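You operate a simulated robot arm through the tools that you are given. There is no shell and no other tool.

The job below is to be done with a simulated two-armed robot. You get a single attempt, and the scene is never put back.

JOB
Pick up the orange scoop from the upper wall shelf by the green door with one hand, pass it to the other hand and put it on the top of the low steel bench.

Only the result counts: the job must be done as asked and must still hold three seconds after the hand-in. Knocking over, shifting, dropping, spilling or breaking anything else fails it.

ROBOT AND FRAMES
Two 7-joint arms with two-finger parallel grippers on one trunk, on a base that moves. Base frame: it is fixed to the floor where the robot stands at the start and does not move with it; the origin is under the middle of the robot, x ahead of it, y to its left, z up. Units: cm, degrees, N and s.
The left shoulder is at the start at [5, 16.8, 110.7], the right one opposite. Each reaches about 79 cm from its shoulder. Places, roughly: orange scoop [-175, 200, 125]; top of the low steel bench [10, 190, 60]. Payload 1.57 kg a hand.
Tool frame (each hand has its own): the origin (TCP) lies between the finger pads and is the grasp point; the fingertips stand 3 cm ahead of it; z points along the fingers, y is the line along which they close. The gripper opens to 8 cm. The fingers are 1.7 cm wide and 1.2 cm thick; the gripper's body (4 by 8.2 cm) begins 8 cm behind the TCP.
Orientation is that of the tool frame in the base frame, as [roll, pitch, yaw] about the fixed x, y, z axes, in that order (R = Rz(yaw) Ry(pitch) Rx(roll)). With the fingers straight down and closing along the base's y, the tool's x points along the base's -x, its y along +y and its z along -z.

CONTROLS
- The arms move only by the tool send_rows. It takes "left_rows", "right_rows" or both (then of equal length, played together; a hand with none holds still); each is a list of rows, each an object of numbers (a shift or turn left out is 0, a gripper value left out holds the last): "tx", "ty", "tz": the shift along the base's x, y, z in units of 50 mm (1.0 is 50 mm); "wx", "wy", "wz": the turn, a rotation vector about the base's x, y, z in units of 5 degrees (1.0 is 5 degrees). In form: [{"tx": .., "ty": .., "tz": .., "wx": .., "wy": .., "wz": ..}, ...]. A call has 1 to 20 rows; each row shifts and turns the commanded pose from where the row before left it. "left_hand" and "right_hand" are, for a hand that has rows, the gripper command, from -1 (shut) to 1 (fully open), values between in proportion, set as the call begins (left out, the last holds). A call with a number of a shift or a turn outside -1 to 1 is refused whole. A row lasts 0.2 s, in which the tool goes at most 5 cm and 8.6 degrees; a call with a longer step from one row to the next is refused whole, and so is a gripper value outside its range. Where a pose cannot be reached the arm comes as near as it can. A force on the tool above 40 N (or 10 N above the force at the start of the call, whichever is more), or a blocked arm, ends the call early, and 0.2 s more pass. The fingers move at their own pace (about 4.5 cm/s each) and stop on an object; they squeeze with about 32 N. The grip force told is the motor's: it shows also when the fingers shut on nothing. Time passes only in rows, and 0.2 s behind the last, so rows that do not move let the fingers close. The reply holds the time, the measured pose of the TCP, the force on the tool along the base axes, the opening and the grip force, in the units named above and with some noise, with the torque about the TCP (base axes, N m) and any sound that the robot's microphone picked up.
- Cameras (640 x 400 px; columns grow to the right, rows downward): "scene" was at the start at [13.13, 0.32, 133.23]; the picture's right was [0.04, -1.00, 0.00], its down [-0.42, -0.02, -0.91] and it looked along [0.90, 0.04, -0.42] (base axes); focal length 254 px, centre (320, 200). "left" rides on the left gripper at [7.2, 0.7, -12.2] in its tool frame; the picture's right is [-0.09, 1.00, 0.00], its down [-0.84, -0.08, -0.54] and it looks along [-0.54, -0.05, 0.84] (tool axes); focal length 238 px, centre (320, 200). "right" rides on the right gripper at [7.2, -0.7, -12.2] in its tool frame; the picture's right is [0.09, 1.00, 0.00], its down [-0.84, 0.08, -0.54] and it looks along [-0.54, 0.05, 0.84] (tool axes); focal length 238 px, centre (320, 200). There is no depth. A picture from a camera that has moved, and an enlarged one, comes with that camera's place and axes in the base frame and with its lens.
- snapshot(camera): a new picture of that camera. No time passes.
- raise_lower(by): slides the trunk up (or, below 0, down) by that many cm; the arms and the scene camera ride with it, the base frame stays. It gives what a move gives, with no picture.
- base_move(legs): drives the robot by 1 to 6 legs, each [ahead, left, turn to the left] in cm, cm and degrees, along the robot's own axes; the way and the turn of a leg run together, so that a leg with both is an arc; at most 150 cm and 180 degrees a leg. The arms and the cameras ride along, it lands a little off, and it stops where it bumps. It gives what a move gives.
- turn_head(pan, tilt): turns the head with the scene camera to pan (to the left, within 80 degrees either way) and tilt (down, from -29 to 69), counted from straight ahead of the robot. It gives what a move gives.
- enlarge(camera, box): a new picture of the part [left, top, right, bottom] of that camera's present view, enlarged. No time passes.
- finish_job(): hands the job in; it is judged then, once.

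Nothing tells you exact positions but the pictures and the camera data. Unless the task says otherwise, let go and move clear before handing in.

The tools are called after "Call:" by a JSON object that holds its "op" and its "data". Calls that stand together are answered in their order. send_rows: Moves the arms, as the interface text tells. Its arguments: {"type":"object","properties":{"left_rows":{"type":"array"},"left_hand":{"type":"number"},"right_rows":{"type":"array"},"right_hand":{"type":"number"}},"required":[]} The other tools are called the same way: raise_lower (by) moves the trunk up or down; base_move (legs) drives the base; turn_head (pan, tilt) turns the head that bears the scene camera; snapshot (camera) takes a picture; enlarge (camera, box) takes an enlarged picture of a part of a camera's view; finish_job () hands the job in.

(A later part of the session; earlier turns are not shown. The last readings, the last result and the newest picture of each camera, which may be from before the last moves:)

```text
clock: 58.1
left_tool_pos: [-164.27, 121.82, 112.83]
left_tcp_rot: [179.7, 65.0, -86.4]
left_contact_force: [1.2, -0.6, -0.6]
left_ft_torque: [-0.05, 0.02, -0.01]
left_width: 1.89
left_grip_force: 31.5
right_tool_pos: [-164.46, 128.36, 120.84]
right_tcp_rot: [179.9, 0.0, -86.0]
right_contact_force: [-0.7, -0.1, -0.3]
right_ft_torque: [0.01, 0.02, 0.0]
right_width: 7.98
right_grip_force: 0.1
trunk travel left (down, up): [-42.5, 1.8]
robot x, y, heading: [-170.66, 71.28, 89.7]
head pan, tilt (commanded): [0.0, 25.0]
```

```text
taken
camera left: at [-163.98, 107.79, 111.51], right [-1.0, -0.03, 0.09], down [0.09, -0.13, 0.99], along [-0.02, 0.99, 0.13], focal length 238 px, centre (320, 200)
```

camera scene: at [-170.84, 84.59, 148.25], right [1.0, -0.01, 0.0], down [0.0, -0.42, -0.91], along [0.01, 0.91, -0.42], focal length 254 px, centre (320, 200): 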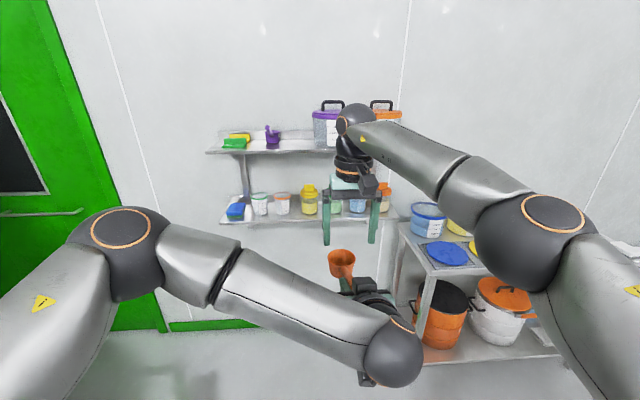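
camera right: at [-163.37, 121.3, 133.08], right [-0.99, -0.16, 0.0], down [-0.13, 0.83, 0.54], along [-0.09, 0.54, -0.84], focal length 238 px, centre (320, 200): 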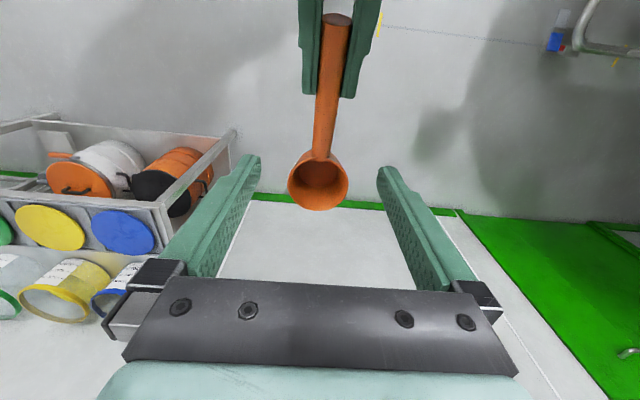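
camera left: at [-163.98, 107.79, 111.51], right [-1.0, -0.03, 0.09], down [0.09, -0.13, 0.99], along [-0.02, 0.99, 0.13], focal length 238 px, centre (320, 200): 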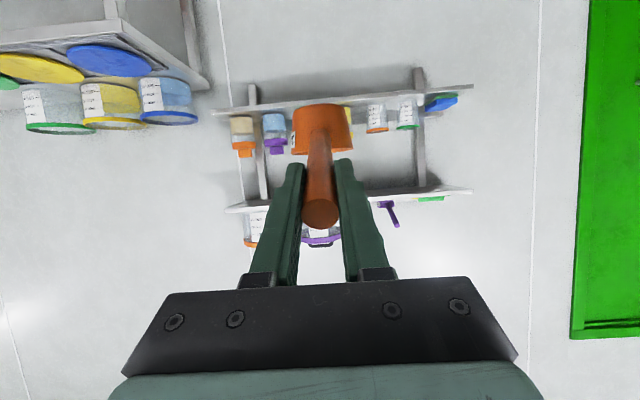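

The handle runs straight down the middle between the right hand's open fingers. I lower the right hand onto the handle.

Call:
{"op": "send_rows", "data": {"right_rows": [{"tx": -0.008, "tz": -0.36}, {"tx": -0.008, "tz": -0.36}, {"tx": -0.008, "tz": -0.36}, {"tx": -0.008, "tz": -0.36}, {"tx": -0.008, "tz": -0.36}, {"tx": -0.008, "tz": -0.36}, {}]}}

Call:
{"op": "snapshot", "data": {"camera": "right"}}

Call:
{"op": "snapshot", "data": {"camera": "left"}}

Call:
{"op": "enlarge", "data": {"camera": "scene", "box": [260, 170, 440, 283]}}

```text
clock: 59.7
left_tool_pos: [-164.28, 121.9, 112.9]
left_tcp_rot: [179.8, 65.0, -86.3]
left_contact_force: [-0.4, 0.1, -0.6]
left_ft_torque: [-0.07, -0.04, -0.01]
left_width: 1.91
left_grip_force: 31.8
right_tool_pos: [-164.71, 128.52, 110.11]
right_tcp_rot: [179.9, 0.1, -86.2]
right_contact_force: [0.5, 0.4, -0.4]
right_ft_torque: [0.0, 0.03, 0.0]
right_width: 7.98
right_grip_force: 0.1
trunk travel left (down, up): [-42.5, 1.8]
robot x, y, heading: [-170.91, 71.29, 89.7]
head pan, tilt (commanded): [0.0, 25.0]
```

```text
taken
camera right: at [-163.67, 121.23, 122.39], right [-0.99, -0.16, 0.0], down [-0.13, 0.83, 0.54], along [-0.09, 0.54, -0.84], focal length 238 px, centre (320, 200)
```

right: 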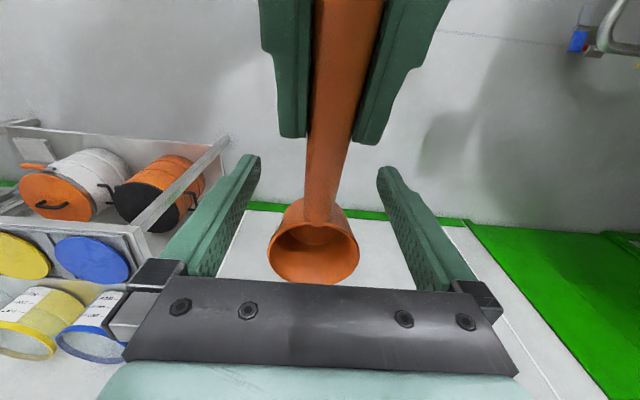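

```text
taken
camera left: at [-164.01, 107.8, 111.5], right [-1.0, -0.03, 0.09], down [0.09, -0.13, 0.99], along [-0.02, 0.99, 0.13], focal length 238 px, centre (320, 200)
```

left: 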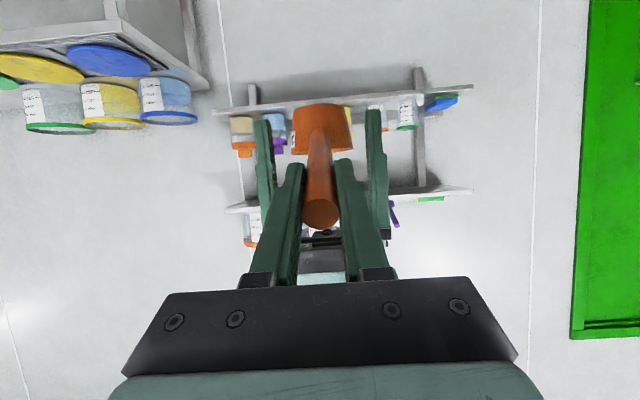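

```text
3.54 times, centred on (350, 226) of scene
camera zoom: at [-170.88, 84.6, 148.25], right [1.0, -0.01, 0.0], down [0.0, -0.42, -0.91], along [0.01, 0.91, -0.42], focal length 900 px, centre (214, 106)
```

zoom: 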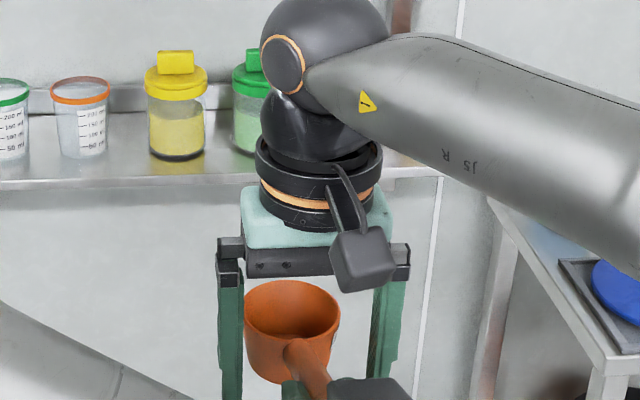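

The right hand's fingers straddle the handle midway between the left fingertips and the cup. I close the right hand while the left keeps holding.

Call:
{"op": "send_rows", "data": {"right_rows": [{}, {}, {}, {}, {}, {}, {}], "right_hand": -1}}

Call:
{"op": "snapshot", "data": {"camera": "right"}}

Call:
{"op": "snapshot", "data": {"camera": "left"}}

```text
clock: 61.3
left_tool_pos: [-164.11, 121.87, 112.86]
left_tcp_rot: [179.7, 65.0, -86.3]
left_contact_force: [2.3, 0.1, -0.4]
left_ft_torque: [-0.07, -0.05, -0.14]
left_width: 1.91
left_grip_force: 32.1
right_tool_pos: [-164.69, 128.43, 110.07]
right_tcp_rot: [180.0, -0.1, -86.1]
right_contact_force: [-2.7, -0.5, 0.7]
right_ft_torque: [-0.03, 0.02, 0.0]
right_width: 1.89
right_grip_force: 31.9
trunk travel left (down, up): [-42.5, 1.8]
robot x, y, heading: [-170.8, 71.49, 89.5]
head pan, tilt (commanded): [0.0, 25.0]
```

```text
taken
camera right: at [-163.69, 121.23, 122.4], right [-0.99, -0.16, 0.0], down [-0.13, 0.83, 0.54], along [-0.09, 0.54, -0.84], focal length 238 px, centre (320, 200)
```

right: 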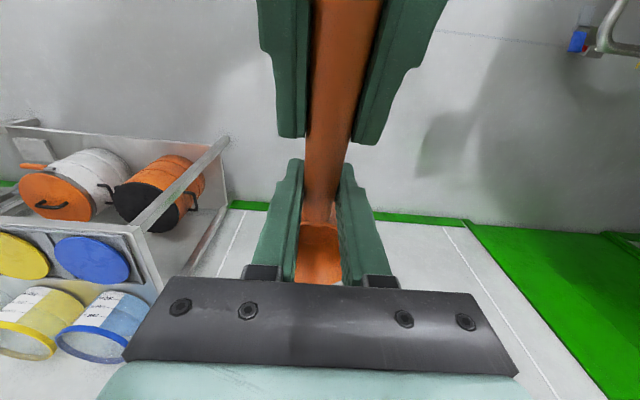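

```text
taken
camera left: at [-164.0, 107.81, 111.5], right [-1.0, -0.03, 0.09], down [0.09, -0.13, 0.99], along [-0.02, 0.99, 0.13], focal length 238 px, centre (320, 200)
```

left: 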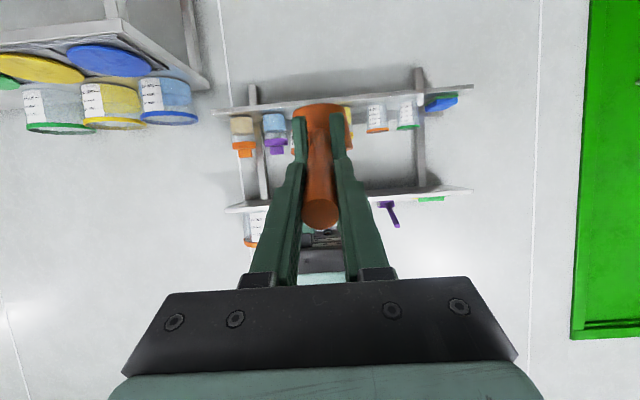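

Both hands hold the handle firmly. I open the left hand and check that the right hand keeps the scoop steady.

Call:
{"op": "send_rows", "data": {"left_rows": [{}, {}, {}, {}, {}], "left_hand": 0.4}}

Call:
{"op": "snapshot", "data": {"camera": "right"}}

Call:
{"op": "snapshot", "data": {"camera": "left"}}

```text
clock: 62.5
left_tool_pos: [-164.41, 121.81, 112.9]
left_tcp_rot: [179.6, 65.0, -86.3]
left_contact_force: [0.0, 0.4, 0.3]
left_ft_torque: [0.0, -0.02, -0.03]
left_width: 5.6
left_grip_force: 0.1
right_tool_pos: [-164.81, 128.42, 110.26]
right_tcp_rot: [180.0, 0.0, -86.2]
right_contact_force: [-0.8, 0.3, -0.3]
right_ft_torque: [-0.02, 0.0, 0.03]
right_width: 1.88
right_grip_force: 32.0
trunk travel left (down, up): [-42.5, 1.8]
robot x, y, heading: [-170.66, 71.32, 89.6]
head pan, tilt (commanded): [0.0, 25.0]
```

```text
taken
camera right: at [-163.67, 121.24, 122.4], right [-0.99, -0.16, 0.0], down [-0.13, 0.83, 0.54], along [-0.09, 0.54, -0.84], focal length 238 px, centre (320, 200)
```

right: 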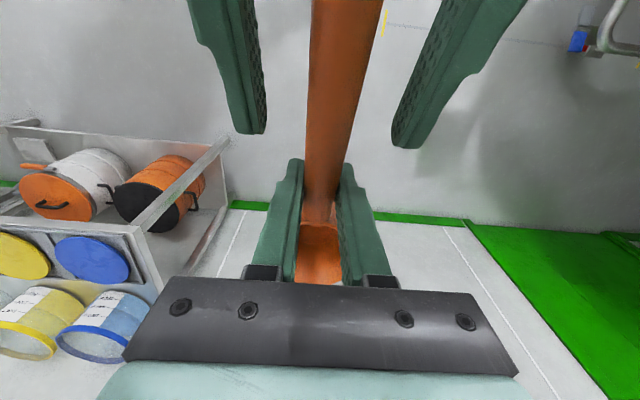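

```text
taken
camera left: at [-164.01, 107.82, 111.5], right [-1.0, -0.03, 0.09], down [0.09, -0.13, 0.99], along [-0.02, 0.99, 0.13], focal length 238 px, centre (320, 200)
```

left: 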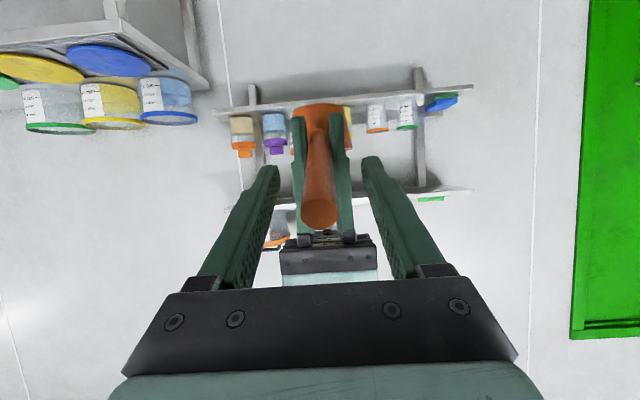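

The right hand holds the scoop steadily. I draw the left hand straight back off the handle, then out to the left.

Call:
{"op": "send_rows", "data": {"left_rows": [{"tx": 0.015, "ty": -0.226, "tz": 0.106}, {"tx": 0.015, "ty": -0.226, "tz": 0.106}, {"tx": 0.015, "ty": -0.226, "tz": 0.106}, {"tx": 0.015, "ty": -0.226, "tz": 0.106}, {"tx": 0.015, "ty": -0.226, "tz": 0.106}, {"tx": 0.015, "ty": -0.226, "tz": 0.106}, {}]}}

Call:
{"op": "snapshot", "data": {"camera": "left"}}

Call:
{"op": "snapshot", "data": {"camera": "scene"}}

```text
clock: 64.1
left_tool_pos: [-163.97, 115.1, 116.01]
left_tcp_rot: [179.8, 65.0, -86.2]
left_contact_force: [1.2, -0.5, 0.9]
left_ft_torque: [0.01, 0.02, -0.02]
left_width: 5.6
left_grip_force: 0.1
right_tool_pos: [-164.73, 128.4, 110.21]
right_tcp_rot: [179.9, 0.0, -86.2]
right_contact_force: [0.2, 0.0, -0.2]
right_ft_torque: [-0.02, 0.03, -0.01]
right_width: 1.88
right_grip_force: 32.2
trunk travel left (down, up): [-42.5, 1.8]
robot x, y, heading: [-170.65, 71.56, 89.7]
head pan, tilt (commanded): [0.0, 25.0]
```

```text
taken
camera left: at [-163.54, 101.09, 114.57], right [-1.0, -0.03, 0.09], down [0.09, -0.13, 0.99], along [-0.02, 0.99, 0.13], focal length 238 px, centre (320, 200)
```

left: 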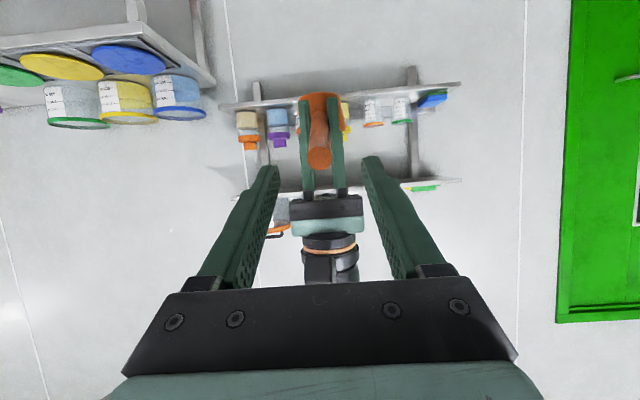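

```text
taken
camera scene: at [-170.88, 84.63, 148.24], right [1.0, -0.01, 0.0], down [0.0, -0.42, -0.91], along [0.01, 0.91, -0.42], focal length 254 px, centre (320, 200)
```

scene: 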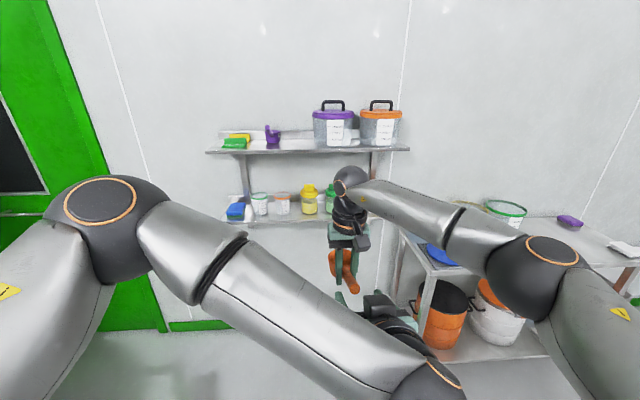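

The left fingertips are clear of the handle end. I take the left hand out to the left and turn its fingers down again.

Call:
{"op": "send_rows", "data": {"left_rows": [{"ty": -0.1, "tz": 0.04}, {"tx": -0.4, "ty": -0.1}, {"tx": -0.8}, {"tx": -0.8}, {"tx": -0.8}, {"tx": -0.8}, {"tx": -0.4, "wz": -0.8}, {"wx": -1}, {"wx": -1}, {"wx": -1}, {"wx": -1}, {"wx": -1}, {"wx": -1}, {"wx": -1}, {"wx": -1}, {"wx": -1}, {"wx": -1}, {"wx": -1}, {"wx": -1}, {"wx": -1}]}}

Call:
{"op": "snapshot", "data": {"camera": "scene"}}

Call:
{"op": "snapshot", "data": {"camera": "right"}}

```text
clock: 68.3
left_tool_pos: [-183.71, 114.67, 116.09]
left_tcp_rot: [-179.9, -0.2, -90.1]
left_contact_force: [0.1, 0.5, -0.4]
left_ft_torque: [0.01, 0.0, -0.05]
left_width: 5.6
left_grip_force: 0.1
left hand out of reach, approached as far as the arm can: row 7
right_tool_pos: [-164.7, 128.58, 110.1]
right_tcp_rot: [179.9, 0.0, -86.2]
right_contact_force: [-0.7, 0.2, -0.1]
right_ft_torque: [-0.06, 0.02, 0.01]
right_width: 1.88
right_grip_force: 31.9
trunk travel left (down, up): [-42.5, 1.8]
robot x, y, heading: [-170.6, 71.45, 89.7]
head pan, tilt (commanded): [0.0, 25.0]
```

```text
taken
camera scene: at [-170.87, 84.65, 148.24], right [1.0, -0.01, 0.0], down [0.0, -0.42, -0.91], along [0.01, 0.91, -0.42], focal length 254 px, centre (320, 200)
```

scene: 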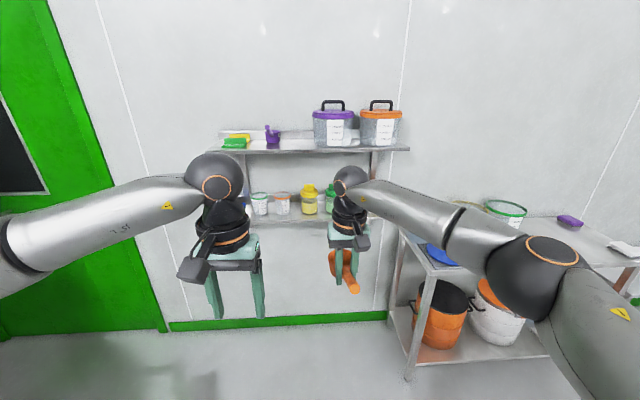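

```text
taken
camera right: at [-163.66, 121.26, 122.38], right [-0.99, -0.16, 0.0], down [-0.13, 0.83, 0.54], along [-0.09, 0.54, -0.84], focal length 238 px, centre (320, 200)
```

right: 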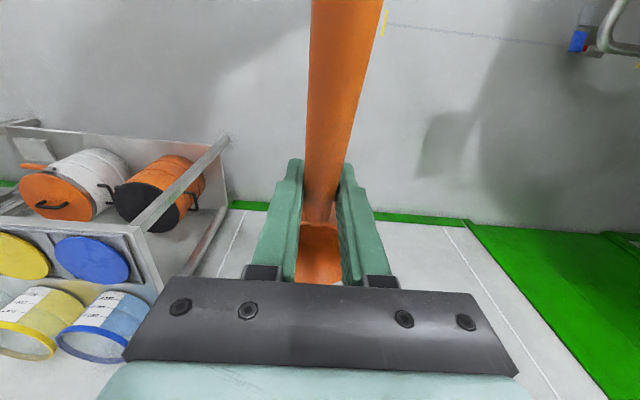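

The scoop is now in the right hand only and the left hand is clear. I drive sideways to the right along the open floor until I am in front of the low bench.

Call:
{"op": "base_move", "data": {"legs": [[-5, 0, 0], [0, -120, 0], [0, -52, 0.3]]}}

Call:
{"op": "turn_head", "data": {"pan": 0, "tilt": 30}}

Call:
{"op": "snapshot", "data": {"camera": "scene"}}

Call:
{"op": "snapshot", "data": {"camera": "right"}}

```text
clock: 84.2
left_tool_pos: [-12.21, 108.64, 116.2]
left_tcp_rot: [179.9, 0.1, -89.4]
left_contact_force: [0.0, 0.1, 0.2]
left_ft_torque: [0.0, -0.03, -0.03]
left_width: 5.57
left_grip_force: 0.1
right_tool_pos: [6.62, 122.57, 110.11]
right_tcp_rot: [179.9, 0.0, -85.4]
right_contact_force: [-0.4, -0.3, -0.4]
right_ft_torque: [-0.06, -0.01, 0.01]
right_width: 1.89
right_grip_force: 32.3
trunk travel left (down, up): [-42.5, 1.8]
robot x, y, heading: [1.03, 65.63, 90.1]
head pan, tilt (commanded): [0.0, 25.0]
```

```text
clock: 84.9
left_tool_pos: [-12.42, 108.59, 116.29]
left_tcp_rot: [180.0, 0.0, -89.4]
left_contact_force: [0.9, 0.5, 0.0]
left_ft_torque: [-0.01, 0.03, -0.01]
left_width: 5.59
left_grip_force: 0.1
right_tool_pos: [6.43, 122.66, 110.22]
right_tcp_rot: [179.9, 0.0, -85.4]
right_contact_force: [0.0, 0.1, -0.7]
right_ft_torque: [-0.02, 0.01, 0.0]
right_width: 1.88
right_grip_force: 32.0
trunk travel left (down, up): [-42.5, 1.8]
robot x, y, heading: [1.35, 65.5, 90.5]
head pan, tilt (commanded): [0.0, 30.0]
```

```text
taken
camera scene: at [0.89, 78.55, 147.45], right [1.0, 0.01, 0.0], down [0.0, -0.5, -0.87], along [0.0, 0.87, -0.5], focal length 254 px, centre (320, 200)
```

scene: 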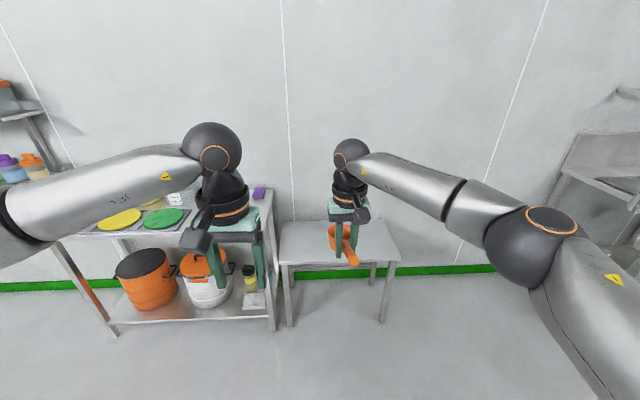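

```text
taken
camera right: at [7.61, 115.43, 122.4], right [-0.99, -0.17, 0.0], down [-0.14, 0.83, 0.54], along [-0.09, 0.53, -0.84], focal length 238 px, centre (320, 200)
```

right: 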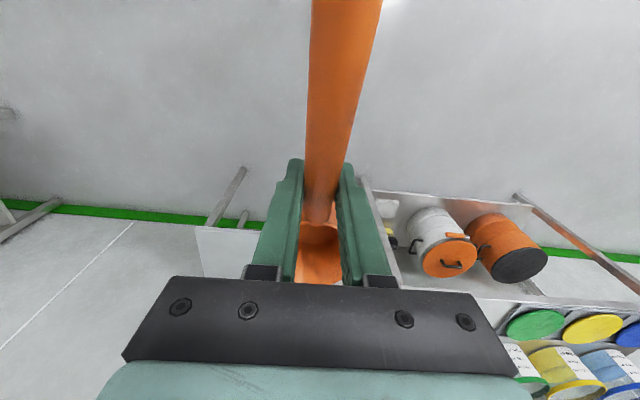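

The low bench is straight ahead and empty. I enlarge it to fix its edges before changing height for a second view.

Call:
{"op": "enlarge", "data": {"camera": "scene", "box": [260, 200, 420, 300]}}

Call:
{"op": "enlarge", "data": {"camera": "scene", "box": [250, 230, 420, 336]}}

```text
4.00 times, centred on (340, 250) of scene
camera zoom: at [0.89, 78.55, 147.45], right [1.0, 0.01, 0.0], down [0.0, -0.5, -0.87], along [0.0, 0.87, -0.5], focal length 1016 px, centre (240, 0)
```

zoom: 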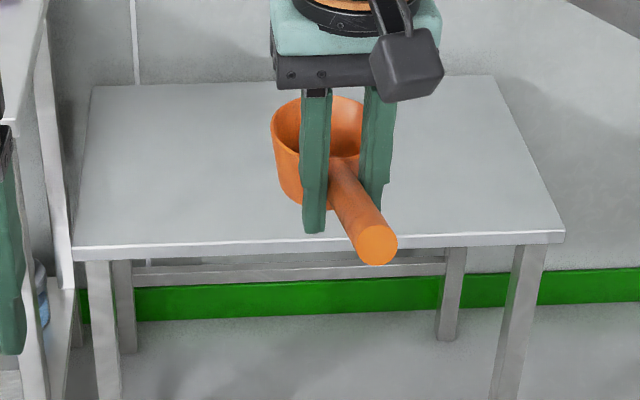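

```text
3.76 times, centred on (335, 283) of scene
camera zoom: at [0.89, 78.55, 147.45], right [1.0, 0.01, 0.0], down [0.0, -0.5, -0.87], along [0.0, 0.87, -0.5], focal length 957 px, centre (264, -112)
```

zoom: 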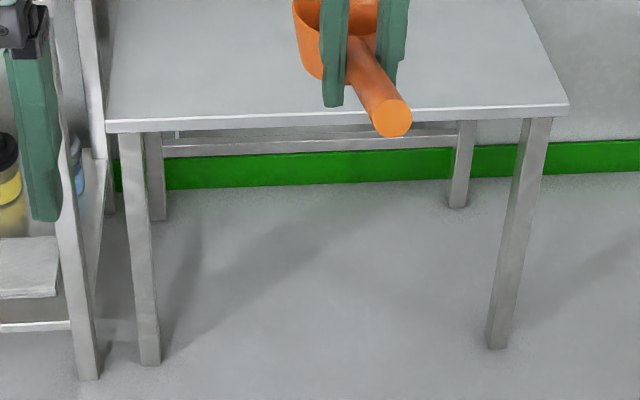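

I lower the trunk to get the second view and to bring the hands toward the bench height, still well in front of the bench.

Call:
{"op": "raise_lower", "data": {"by": -28}}

Call:
{"op": "snapshot", "data": {"camera": "scene"}}

Call:
{"op": "enlarge", "data": {"camera": "scene", "box": [260, 150, 420, 250]}}

```text
clock: 87.7
left_tool_pos: [-12.3, 108.56, 88.17]
left_tcp_rot: [-179.9, 0.0, -89.4]
left_contact_force: [-0.7, 0.8, 0.5]
left_ft_torque: [-0.02, 0.01, 0.01]
left_width: 5.58
left_grip_force: 0.2
right_tool_pos: [6.64, 122.59, 82.17]
right_tcp_rot: [179.9, -0.1, -85.4]
right_contact_force: [0.2, -0.3, -1.1]
right_ft_torque: [-0.06, 0.0, 0.0]
right_width: 1.89
right_grip_force: 31.4
trunk travel left (down, up): [-14.5, 29.8]
robot x, y, heading: [1.04, 65.47, 90.4]
head pan, tilt (commanded): [0.0, 30.0]
```

```text
taken
camera scene: at [0.89, 78.54, 119.45], right [1.0, 0.01, 0.0], down [0.0, -0.5, -0.87], along [0.0, 0.87, -0.5], focal length 254 px, centre (320, 200)
```

scene: 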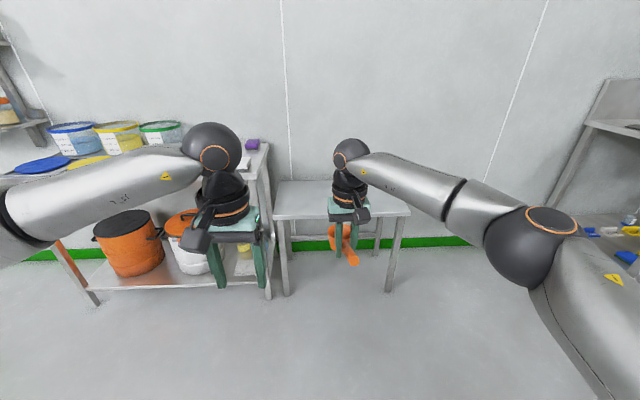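

```text
4.00 times, centred on (340, 200) of scene
camera zoom: at [0.89, 78.54, 119.45], right [1.0, 0.01, 0.0], down [0.0, -0.5, -0.87], along [0.0, 0.87, -0.5], focal length 1016 px, centre (240, 200)
```

zoom: 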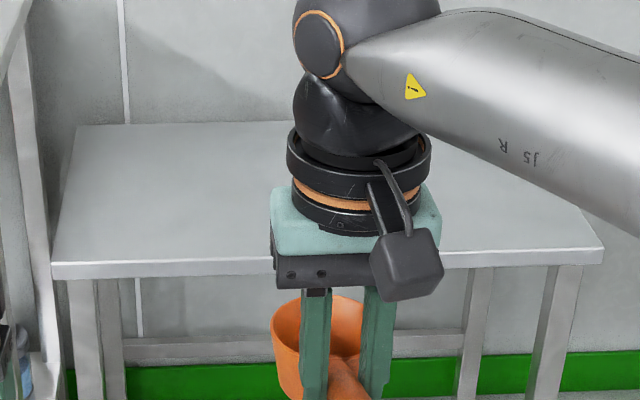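

Triangulating the bench top gives z ≈ 56–57, y from 174 to about 210, x from -20 to 42. Before driving in I look down to see how far the base sticks out in front.

Call:
{"op": "turn_head", "data": {"pan": 0, "tilt": 69}}

Call:
{"op": "snapshot", "data": {"camera": "scene"}}

Call:
{"op": "turn_head", "data": {"pan": 45, "tilt": 40}}

Call:
{"op": "snapshot", "data": {"camera": "scene"}}

```text
clock: 88.8
left_tool_pos: [-12.32, 108.63, 88.25]
left_tcp_rot: [-180.0, 0.0, -89.4]
left_contact_force: [0.6, -0.4, -0.3]
left_ft_torque: [0.05, -0.01, 0.0]
left_width: 5.62
left_grip_force: 0.0
right_tool_pos: [6.55, 122.59, 82.11]
right_tcp_rot: [179.8, 0.0, -85.3]
right_contact_force: [-0.1, -0.7, -0.7]
right_ft_torque: [0.0, 0.0, 0.01]
right_width: 1.9
right_grip_force: 31.6
trunk travel left (down, up): [-14.5, 29.8]
robot x, y, heading: [0.95, 65.54, 90.1]
head pan, tilt (commanded): [0.0, 68.8]
```

```text
taken
camera scene: at [0.91, 75.1, 114.3], right [1.0, 0.01, 0.0], down [0.0, -0.93, -0.36], along [0.0, 0.36, -0.93], focal length 254 px, centre (320, 200)
```

scene: 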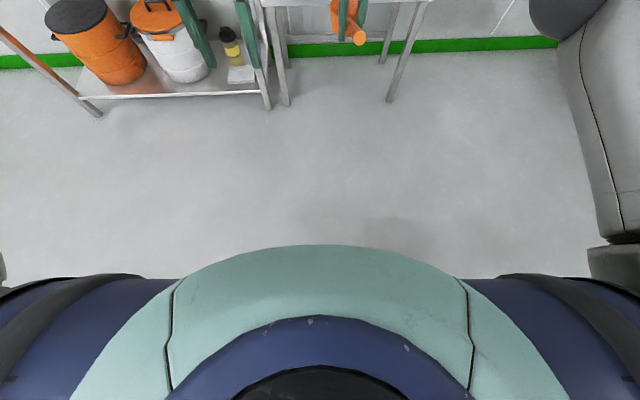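

```text
clock: 89.9
left_tool_pos: [-12.27, 108.69, 88.39]
left_tcp_rot: [179.9, -0.1, -89.4]
left_contact_force: [-0.2, 0.7, -0.2]
left_ft_torque: [0.01, 0.04, 0.03]
left_width: 5.59
left_grip_force: 0.0
right_tool_pos: [6.38, 122.55, 82.1]
right_tcp_rot: [179.8, 0.1, -85.3]
right_contact_force: [0.5, -1.1, -0.2]
right_ft_torque: [-0.01, 0.0, 0.03]
right_width: 1.87
right_grip_force: 32.2
trunk travel left (down, up): [-14.5, 29.8]
robot x, y, heading: [1.1, 65.71, 90.3]
head pan, tilt (commanded): [45.0, 40.0]
```

```text
taken
camera scene: at [-5.1, 75.49, 117.91], right [0.7, 0.71, 0.0], down [0.46, -0.45, -0.77], along [-0.54, 0.54, -0.64], focal length 254 px, centre (320, 200)
```

scene: 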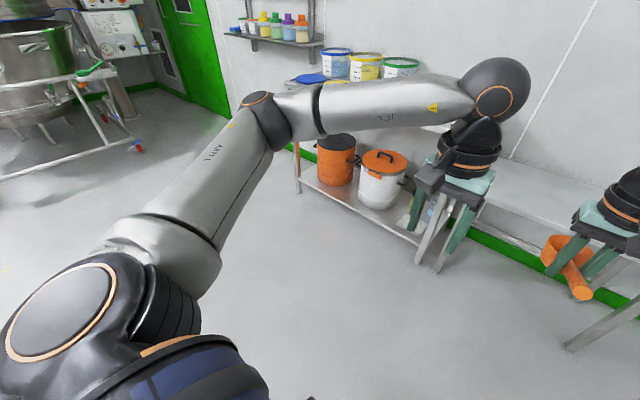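

The base front is less than about 32 cm ahead of the robot's centre, so it stays clear of the bench legs. I drive 60 cm ahead so that the scoop hangs over the bench top.

Call:
{"op": "base_move", "data": {"legs": [[60, 0, 0]]}}

Call:
{"op": "turn_head", "data": {"pan": 0, "tilt": 45}}

Call:
{"op": "snapshot", "data": {"camera": "scene"}}

Call:
{"op": "snapshot", "data": {"camera": "right"}}

Call:
{"op": "snapshot", "data": {"camera": "left"}}

```text
clock: 93.3
left_tool_pos: [-12.77, 169.05, 88.21]
left_tcp_rot: [-179.9, 0.0, -89.3]
left_contact_force: [0.5, -1.2, 0.4]
left_ft_torque: [-0.03, 0.01, 0.02]
left_width: 5.57
left_grip_force: 0.1
right_tool_pos: [6.04, 183.11, 82.07]
right_tcp_rot: [179.9, 0.0, -85.3]
right_contact_force: [0.5, -0.5, -0.2]
right_ft_torque: [-0.03, 0.04, 0.0]
right_width: 1.89
right_grip_force: 32.0
trunk travel left (down, up): [-14.5, 29.8]
robot x, y, heading: [0.52, 126.0, 90.5]
head pan, tilt (commanded): [45.0, 40.0]
```

```text
clock: 94.4
left_tool_pos: [-12.68, 169.08, 88.25]
left_tcp_rot: [180.0, 0.0, -89.3]
left_contact_force: [0.3, 0.2, -0.4]
left_ft_torque: [0.03, 0.01, -0.01]
left_width: 5.6
left_grip_force: 0.1
right_tool_pos: [6.1, 182.99, 82.09]
right_tcp_rot: [179.9, -0.1, -85.4]
right_contact_force: [-0.8, 0.1, -1.2]
right_ft_torque: [-0.03, -0.02, 0.01]
right_width: 1.88
right_grip_force: 32.0
trunk travel left (down, up): [-14.5, 29.8]
robot x, y, heading: [0.78, 125.91, 90.5]
head pan, tilt (commanded): [0.0, 45.0]
```

```text
taken
camera scene: at [0.52, 138.13, 117.19], right [1.0, 0.01, 0.0], down [0.01, -0.71, -0.71], along [-0.01, 0.71, -0.71], focal length 254 px, centre (320, 200)
```

scene: 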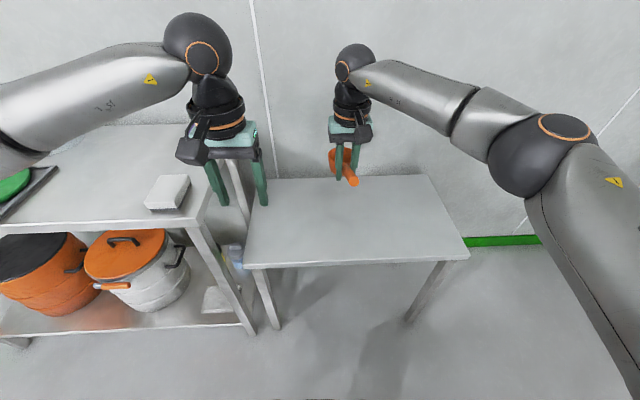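

```text
taken
camera right: at [7.19, 175.93, 94.4], right [-0.98, -0.17, 0.0], down [-0.14, 0.83, 0.54], along [-0.1, 0.53, -0.84], focal length 238 px, centre (320, 200)
```

right: 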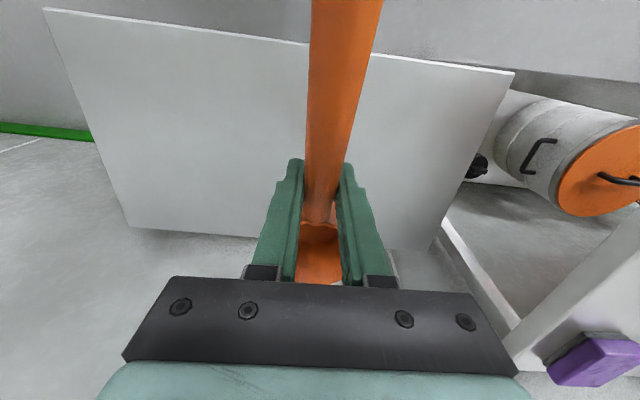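

```text
taken
camera left: at [-13.26, 161.92, 100.36], right [-1.0, 0.08, 0.0], down [0.07, 0.84, 0.54], along [0.04, 0.54, -0.84], focal length 238 px, centre (320, 200)
```

left: 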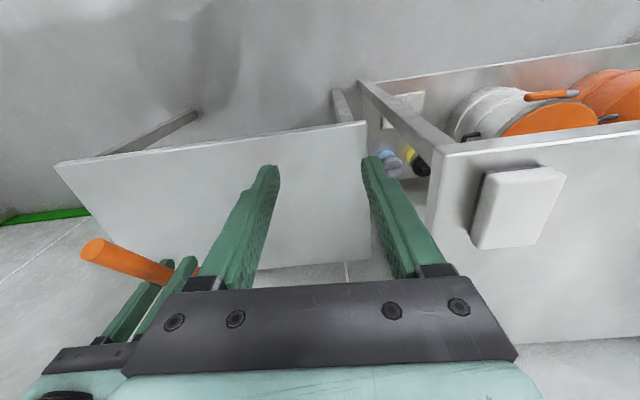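

The scoop hangs over the bench; the bench's front-left corner again fits a top height of about 56–57. I lower the right hand and move a little forward, staying a few cm above the top.

Call:
{"op": "send_rows", "data": {"right_rows": [{"ty": 0.075, "tz": -0.38}, {"ty": 0.075, "tz": -0.38}, {"ty": 0.075, "tz": -0.38}, {"ty": 0.075, "tz": -0.38}, {"ty": 0.075, "tz": -0.38}, {"ty": 0.075, "tz": -0.38}, {"ty": 0.075, "tz": -0.38}, {"ty": 0.075, "tz": -0.38}, {}]}}

Call:
{"op": "enlarge", "data": {"camera": "scene", "box": [240, 110, 480, 260]}}

Call:
{"op": "snapshot", "data": {"camera": "left"}}

```text
clock: 96.4
left_tool_pos: [-12.75, 169.0, 88.24]
left_tcp_rot: [179.9, 0.0, -89.3]
left_contact_force: [-0.6, 0.3, -0.6]
left_ft_torque: [0.01, 0.01, 0.02]
left_width: 5.61
left_grip_force: 0.0
right_tool_pos: [6.21, 185.75, 66.91]
right_tcp_rot: [179.9, 0.0, -85.3]
right_contact_force: [0.9, 0.6, -0.5]
right_ft_torque: [-0.07, 0.01, 0.03]
right_width: 1.87
right_grip_force: 32.2
right hand out of reach, approached as far as the arm can: row 8
trunk travel left (down, up): [-14.5, 29.8]
robot x, y, heading: [0.77, 125.79, 90.3]
head pan, tilt (commanded): [0.0, 45.0]
```

```text
2.67 times, centred on (360, 185) of scene
camera zoom: at [0.53, 138.13, 117.18], right [1.0, 0.01, 0.0], down [0.0, -0.71, -0.71], along [0.0, 0.71, -0.71], focal length 678 px, centre (213, 240)
```

zoom: 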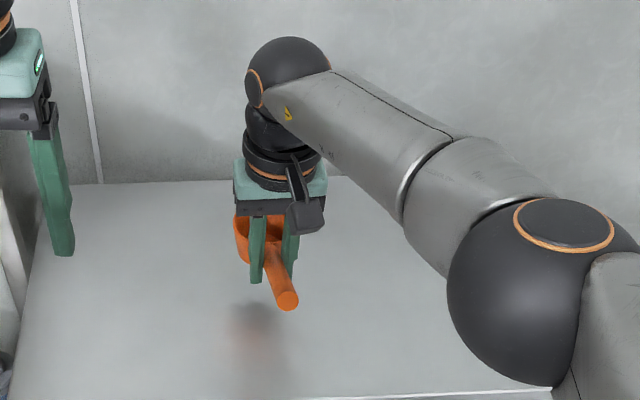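

```text
taken
camera left: at [-13.27, 161.92, 100.36], right [-1.0, 0.08, 0.0], down [0.07, 0.84, 0.54], along [0.04, 0.54, -0.84], focal length 238 px, centre (320, 200)
```

left: 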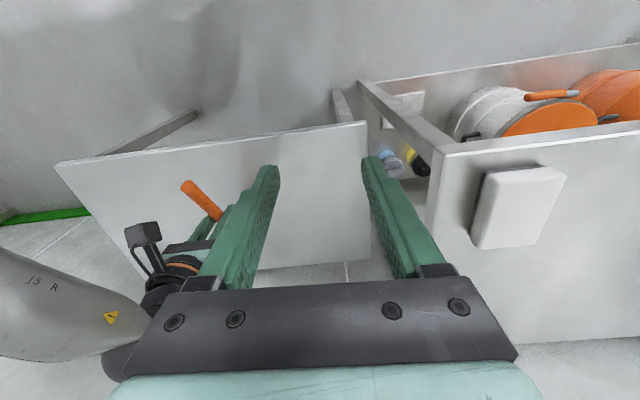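

The scoop is about 5 cm above the bench by my estimate. I lower the trunk slightly to give the right arm more reach, then go down in small steps watching the force.

Call:
{"op": "raise_lower", "data": {"by": -2.5}}

Call:
{"op": "enlarge", "data": {"camera": "scene", "box": [300, 140, 400, 202]}}

```text
clock: 97.1
left_tool_pos: [-12.77, 169.14, 85.74]
left_tcp_rot: [-179.9, 0.1, -89.4]
left_contact_force: [0.0, 0.5, 0.4]
left_ft_torque: [0.03, 0.0, -0.03]
left_width: 5.61
left_grip_force: 0.1
right_tool_pos: [6.31, 185.73, 64.4]
right_tcp_rot: [179.9, 0.0, -85.3]
right_contact_force: [-0.2, -0.7, -0.4]
right_ft_torque: [-0.07, -0.02, 0.02]
right_width: 1.89
right_grip_force: 32.1
trunk travel left (down, up): [-12.0, 32.3]
robot x, y, heading: [0.46, 126.34, 90.6]
head pan, tilt (commanded): [0.0, 45.0]
```

```text
6.40 times, centred on (350, 171) of scene
camera zoom: at [0.53, 138.11, 114.68], right [1.0, 0.01, 0.0], down [0.0, -0.71, -0.71], along [0.0, 0.71, -0.71], focal length 1626 px, centre (128, 386)
```

zoom: 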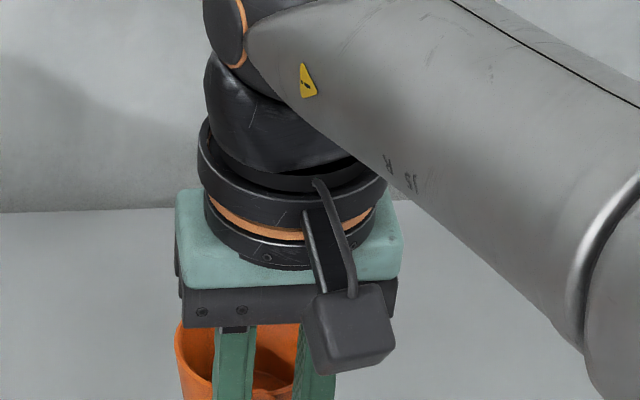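

No contact yet at hand height 64.4. I step down slowly.

Call:
{"op": "send_rows", "data": {"right_rows": [{"ty": -0.03, "tz": -0.06}, {"ty": -0.03, "tz": -0.06}, {"ty": -0.03, "tz": -0.06}, {"ty": -0.03, "tz": -0.06}, {"ty": -0.03, "tz": -0.06}, {}]}}

Call:
{"op": "enlarge", "data": {"camera": "scene", "box": [290, 160, 410, 235]}}

```text
clock: 98.5
left_tool_pos: [-12.7, 169.09, 85.62]
left_tcp_rot: [-180.0, -0.1, -89.3]
left_contact_force: [0.1, -0.2, -0.1]
left_ft_torque: [0.01, -0.01, -0.01]
left_width: 5.58
left_grip_force: 0.0
right_tool_pos: [6.35, 185.02, 62.91]
right_tcp_rot: [179.8, 0.0, -85.4]
right_contact_force: [0.3, 0.1, -0.8]
right_ft_torque: [-0.03, 0.01, -0.05]
right_width: 1.91
right_grip_force: 32.0
trunk travel left (down, up): [-12.0, 32.3]
robot x, y, heading: [0.64, 125.97, 90.5]
head pan, tilt (commanded): [0.0, 45.0]
```

```text
5.33 times, centred on (350, 198) of scene
camera zoom: at [0.53, 138.13, 114.68], right [1.0, 0.01, 0.0], down [0.0, -0.71, -0.71], along [0.0, 0.71, -0.71], focal length 1355 px, centre (160, 213)
```

zoom: 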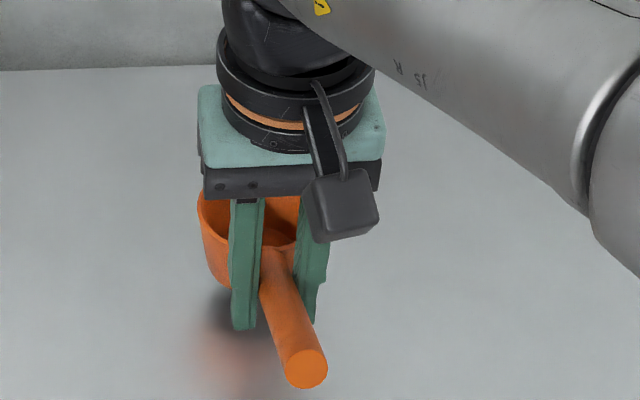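

The reflection shows there is still a small gap. I go on down in small steps.

Call:
{"op": "send_rows", "data": {"right_rows": [{"tz": -0.05}, {"tz": -0.05}, {"tz": -0.05}, {"tz": -0.05}, {}]}}

Call:
{"op": "enlarge", "data": {"camera": "scene", "box": [290, 160, 410, 235]}}

```text
clock: 99.7
left_tool_pos: [-12.72, 169.1, 85.63]
left_tcp_rot: [-180.0, 0.1, -89.3]
left_contact_force: [0.3, 0.1, 0.2]
left_ft_torque: [0.0, 0.03, -0.01]
left_width: 5.61
left_grip_force: 0.0
right_tool_pos: [6.2, 184.93, 62.04]
right_tcp_rot: [179.9, 0.0, -85.3]
right_contact_force: [-0.1, 0.5, -0.7]
right_ft_torque: [-0.01, 0.0, -0.01]
right_width: 1.92
right_grip_force: 32.0
trunk travel left (down, up): [-12.0, 32.3]
robot x, y, heading: [0.71, 125.86, 90.4]
head pan, tilt (commanded): [0.0, 45.0]
```

```text
5.33 times, centred on (350, 198) of scene
camera zoom: at [0.53, 138.13, 114.68], right [1.0, 0.01, 0.0], down [0.0, -0.71, -0.71], along [0.0, 0.71, -0.71], focal length 1355 px, centre (160, 213)
```

zoom: 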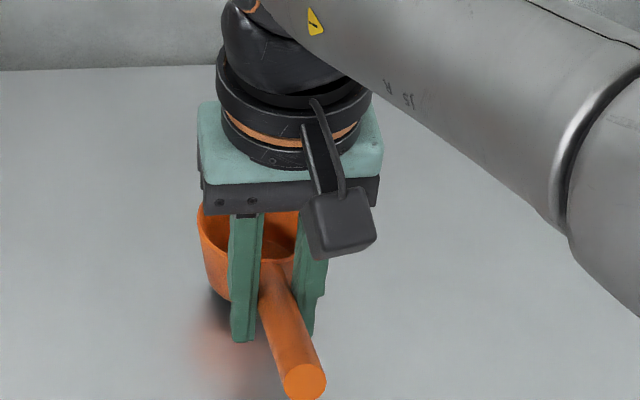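

Still no contact at 62.0. I continue down.

Call:
{"op": "send_rows", "data": {"right_rows": [{"tz": -0.05}, {"tz": -0.05}, {"tz": -0.05}, {"tz": -0.05}, {}]}}

Call:
{"op": "enlarge", "data": {"camera": "scene", "box": [290, 160, 410, 235]}}

```text
clock: 100.9
left_tool_pos: [-12.8, 169.01, 85.73]
left_tcp_rot: [179.9, 0.1, -89.3]
left_contact_force: [-0.4, -0.3, 0.5]
left_ft_torque: [0.02, 0.0, -0.01]
left_width: 5.59
left_grip_force: 0.0
right_tool_pos: [6.37, 184.87, 60.97]
right_tcp_rot: [179.9, 0.0, -85.3]
right_contact_force: [0.0, -0.6, 0.3]
right_ft_torque: [0.06, -0.02, -0.01]
right_width: 1.91
right_grip_force: 31.7
trunk travel left (down, up): [-12.0, 32.3]
robot x, y, heading: [0.62, 126.34, 90.3]
head pan, tilt (commanded): [0.0, 45.0]
```

```text
5.33 times, centred on (350, 198) of scene
camera zoom: at [0.52, 138.12, 114.69], right [1.0, 0.01, 0.0], down [0.0, -0.71, -0.71], along [0.0, 0.71, -0.71], focal length 1355 px, centre (160, 213)
```

zoom: 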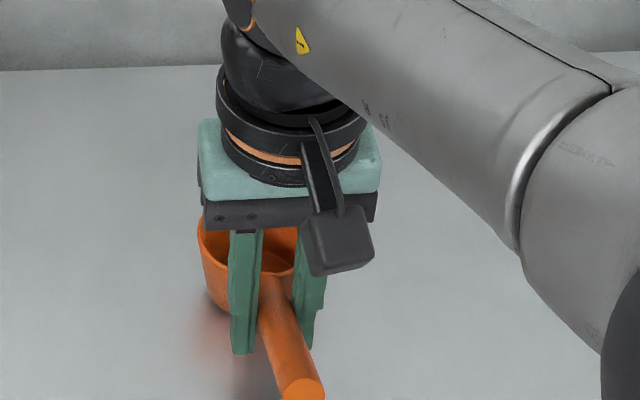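

The torque has changed slightly, perhaps a first touch. I go on with still smaller steps.

Call:
{"op": "send_rows", "data": {"right_rows": [{"tz": -0.03}, {"tz": -0.03}, {}]}}

Call:
{"op": "send_rows", "data": {"right_rows": [{}, {}]}}

Call:
{"op": "enlarge", "data": {"camera": "scene", "box": [290, 160, 410, 235]}}

```text
clock: 101.7
left_tool_pos: [-12.71, 168.96, 85.83]
left_tcp_rot: [-180.0, 0.1, -89.3]
left_contact_force: [-0.2, 0.0, -0.3]
left_ft_torque: [0.0, 0.01, 0.0]
left_width: 5.6
left_grip_force: 0.1
right_tool_pos: [6.37, 184.98, 60.84]
right_tcp_rot: [180.0, 0.3, -85.3]
right_contact_force: [1.3, -0.5, 13.7]
right_ft_torque: [0.74, 0.1, -0.03]
right_width: 1.89
right_grip_force: 31.4
trunk travel left (down, up): [-12.0, 32.3]
robot x, y, heading: [0.38, 126.09, 90.4]
head pan, tilt (commanded): [0.0, 45.0]
```

```text
clock: 102.3
left_tool_pos: [-12.75, 168.98, 85.86]
left_tcp_rot: [-180.0, 0.1, -89.3]
left_contact_force: [-0.7, 0.1, -0.4]
left_ft_torque: [-0.05, -0.04, 0.0]
left_width: 5.61
left_grip_force: 0.1
right_tool_pos: [6.18, 184.9, 60.83]
right_tcp_rot: [179.9, 0.3, -85.3]
right_contact_force: [0.3, 1.1, 16.2]
right_ft_torque: [0.71, 0.03, -0.05]
right_width: 1.89
right_grip_force: 32.0
trunk travel left (down, up): [-12.0, 32.3]
robot x, y, heading: [0.74, 126.13, 90.7]
head pan, tilt (commanded): [0.0, 45.0]
```

```text
5.33 times, centred on (350, 198) of scene
camera zoom: at [0.52, 137.99, 114.71], right [1.0, 0.01, 0.0], down [0.0, -0.71, -0.71], along [0.0, 0.71, -0.71], focal length 1355 px, centre (160, 213)
```

zoom: 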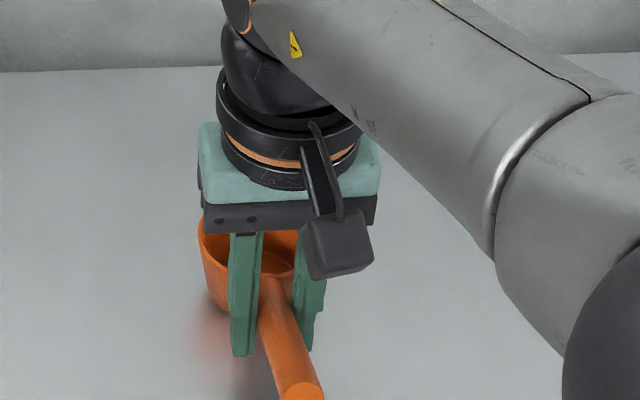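

The cup is now resting on the bench with about 16 N of push. I ease off by a millimetre or so, then open the right hand.

Call:
{"op": "send_rows", "data": {"right_rows": [{"tz": 0.025}, {}]}}

Call:
{"op": "send_rows", "data": {"right_rows": [{}, {}, {}, {}, {}], "right_hand": 0.3}}

Call:
{"op": "snapshot", "data": {"camera": "right"}}

Call:
{"op": "enlarge", "data": {"camera": "scene", "box": [290, 160, 410, 235]}}

```text
clock: 102.9
left_tool_pos: [-12.7, 169.02, 85.72]
left_tcp_rot: [180.0, 0.1, -89.2]
left_contact_force: [0.4, 0.0, -0.1]
left_ft_torque: [0.01, 0.0, 0.03]
left_width: 5.59
left_grip_force: 0.1
right_tool_pos: [6.18, 184.88, 60.75]
right_tcp_rot: [179.8, 0.2, -85.2]
right_contact_force: [0.6, 4.3, 10.7]
right_ft_torque: [0.66, 0.05, -0.03]
right_width: 1.88
right_grip_force: 31.6
trunk travel left (down, up): [-12.0, 32.3]
robot x, y, heading: [0.76, 126.21, 90.4]
head pan, tilt (commanded): [0.0, 45.0]
```

```text
clock: 104.1
left_tool_pos: [-12.69, 169.02, 85.69]
left_tcp_rot: [-180.0, -0.1, -89.3]
left_contact_force: [0.4, 0.0, -0.7]
left_ft_torque: [-0.01, 0.0, 0.03]
left_width: 5.62
left_grip_force: 0.1
right_tool_pos: [6.27, 184.98, 60.75]
right_tcp_rot: [179.9, -0.1, -85.2]
right_contact_force: [-0.1, -0.5, 0.7]
right_ft_torque: [0.0, -0.02, 0.01]
right_width: 5.2
right_grip_force: 0.1
trunk travel left (down, up): [-12.0, 32.3]
robot x, y, heading: [0.61, 126.05, 90.3]
head pan, tilt (commanded): [0.0, 45.0]
```

```text
taken
camera right: at [7.4, 177.71, 73.01], right [-0.98, -0.17, 0.0], down [-0.14, 0.83, 0.54], along [-0.1, 0.53, -0.84], focal length 238 px, centre (320, 200)
```

right: 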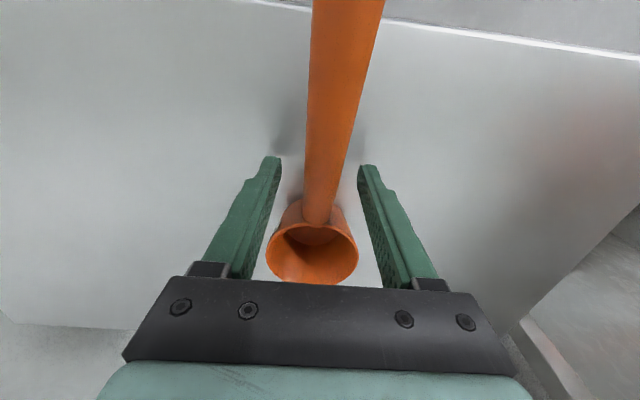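

```text
5.33 times, centred on (350, 198) of scene
camera zoom: at [0.53, 138.12, 114.69], right [1.0, 0.01, 0.0], down [0.0, -0.71, -0.71], along [0.0, 0.71, -0.71], focal length 1355 px, centre (160, 213)
```

zoom: 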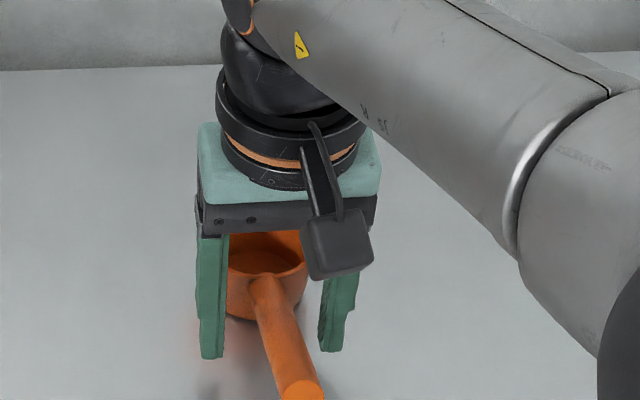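

The scoop stands on its base on the bench, free of the fingers. I raise the right hand straight up.

Call:
{"op": "send_rows", "data": {"right_rows": [{"tz": 0.2}, {"tz": 0.3}, {"tz": 0.4}, {"tz": 0.4}, {"tz": 0.4}, {"tz": 0.4}, {"tz": 0.4}, {"tz": 0.4}, {"tz": 0.4}, {}]}}

Call:
{"op": "snapshot", "data": {"camera": "right"}}

Call:
{"op": "snapshot", "data": {"camera": "scene"}}

```text
clock: 106.3
left_tool_pos: [-12.66, 168.97, 85.55]
left_tcp_rot: [180.0, 0.0, -89.3]
left_contact_force: [-0.6, 0.4, -0.6]
left_ft_torque: [0.01, 0.01, 0.03]
left_width: 5.6
left_grip_force: 0.0
right_tool_pos: [6.32, 184.9, 77.46]
right_tcp_rot: [179.9, 0.0, -85.2]
right_contact_force: [0.8, 0.3, 0.7]
right_ft_torque: [-0.01, -0.01, -0.02]
right_width: 5.2
right_grip_force: 0.1
trunk travel left (down, up): [-12.0, 32.3]
robot x, y, heading: [1.01, 126.34, 90.5]
head pan, tilt (commanded): [0.0, 45.0]
```

```text
taken
camera right: at [7.43, 177.74, 89.72], right [-0.98, -0.17, 0.0], down [-0.14, 0.83, 0.54], along [-0.1, 0.53, -0.84], focal length 238 px, centre (320, 200)
```

right: 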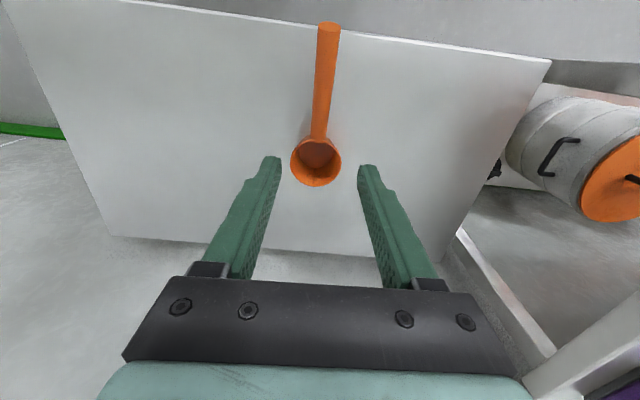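

```text
taken
camera scene: at [0.52, 138.12, 114.69], right [1.0, 0.01, 0.0], down [0.0, -0.71, -0.71], along [0.0, 0.71, -0.71], focal length 254 px, centre (320, 200)
```

scene: 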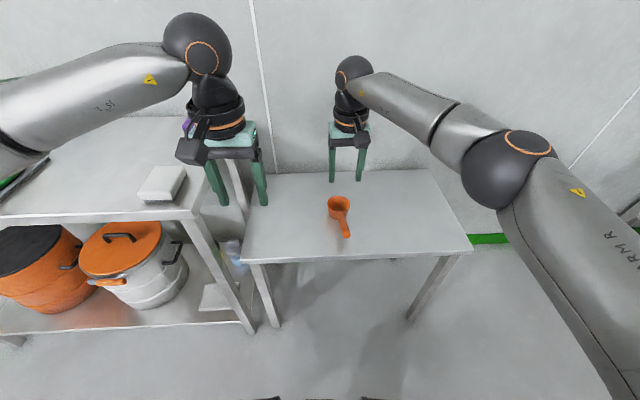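

The scoop stands upright on the middle of the bench. I back the robot off a little so both hands are well clear and take a final look.

Call:
{"op": "base_move", "data": {"legs": [[-35, 0, 0]]}}

Call:
{"op": "turn_head", "data": {"pan": 0, "tilt": 30}}

Call:
{"op": "snapshot", "data": {"camera": "scene"}}

Call:
{"op": "enlarge", "data": {"camera": "scene", "box": [240, 160, 440, 285]}}

```text
clock: 108.6
left_tool_pos: [-12.55, 134.56, 85.65]
left_tcp_rot: [-180.0, 0.0, -89.4]
left_contact_force: [0.0, -0.6, 0.6]
left_ft_torque: [-0.05, 0.02, -0.01]
left_width: 5.6
left_grip_force: 0.1
right_tool_pos: [6.46, 150.36, 77.44]
right_tcp_rot: [179.8, 0.0, -85.3]
right_contact_force: [0.1, 0.6, -0.4]
right_ft_torque: [0.01, 0.04, 0.03]
right_width: 5.2
right_grip_force: 0.0
trunk travel left (down, up): [-12.0, 32.3]
robot x, y, heading: [0.84, 91.34, 90.1]
head pan, tilt (commanded): [0.0, 45.0]
```

```text
clock: 109.3
left_tool_pos: [-12.51, 134.55, 85.66]
left_tcp_rot: [-179.9, 0.1, -89.3]
left_contact_force: [-1.2, 0.0, -0.2]
left_ft_torque: [-0.01, 0.0, -0.01]
left_width: 5.63
left_grip_force: 0.1
right_tool_pos: [6.61, 150.37, 77.38]
right_tcp_rot: [179.8, -0.1, -85.3]
right_contact_force: [-0.1, 0.3, -0.5]
right_ft_torque: [0.02, 0.01, 0.03]
right_width: 5.23
right_grip_force: 0.0
trunk travel left (down, up): [-12.0, 32.3]
robot x, y, heading: [0.84, 91.7, 90.4]
head pan, tilt (commanded): [0.0, 30.0]
```

```text
taken
camera scene: at [0.74, 104.45, 116.94], right [1.0, 0.01, 0.0], down [0.0, -0.5, -0.87], along [-0.01, 0.87, -0.5], focal length 254 px, centre (320, 200)
```

scene: 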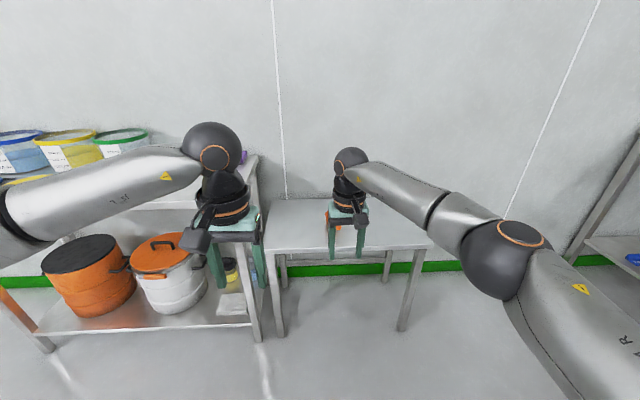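

```text
3.20 times, centred on (340, 222) of scene
camera zoom: at [0.74, 104.45, 116.94], right [1.0, 0.01, 0.0], down [0.0, -0.5, -0.87], along [-0.01, 0.87, -0.5], focal length 813 px, centre (256, 128)
```

zoom: 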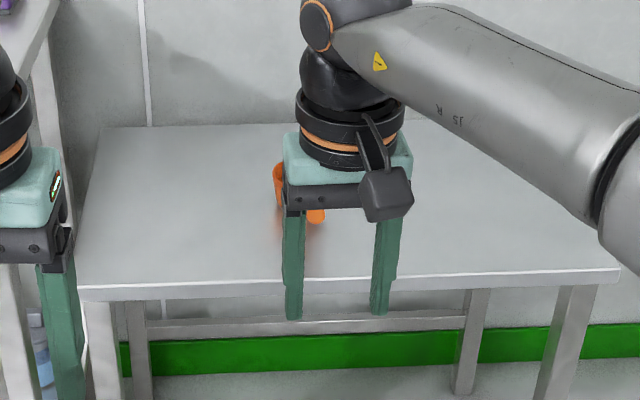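

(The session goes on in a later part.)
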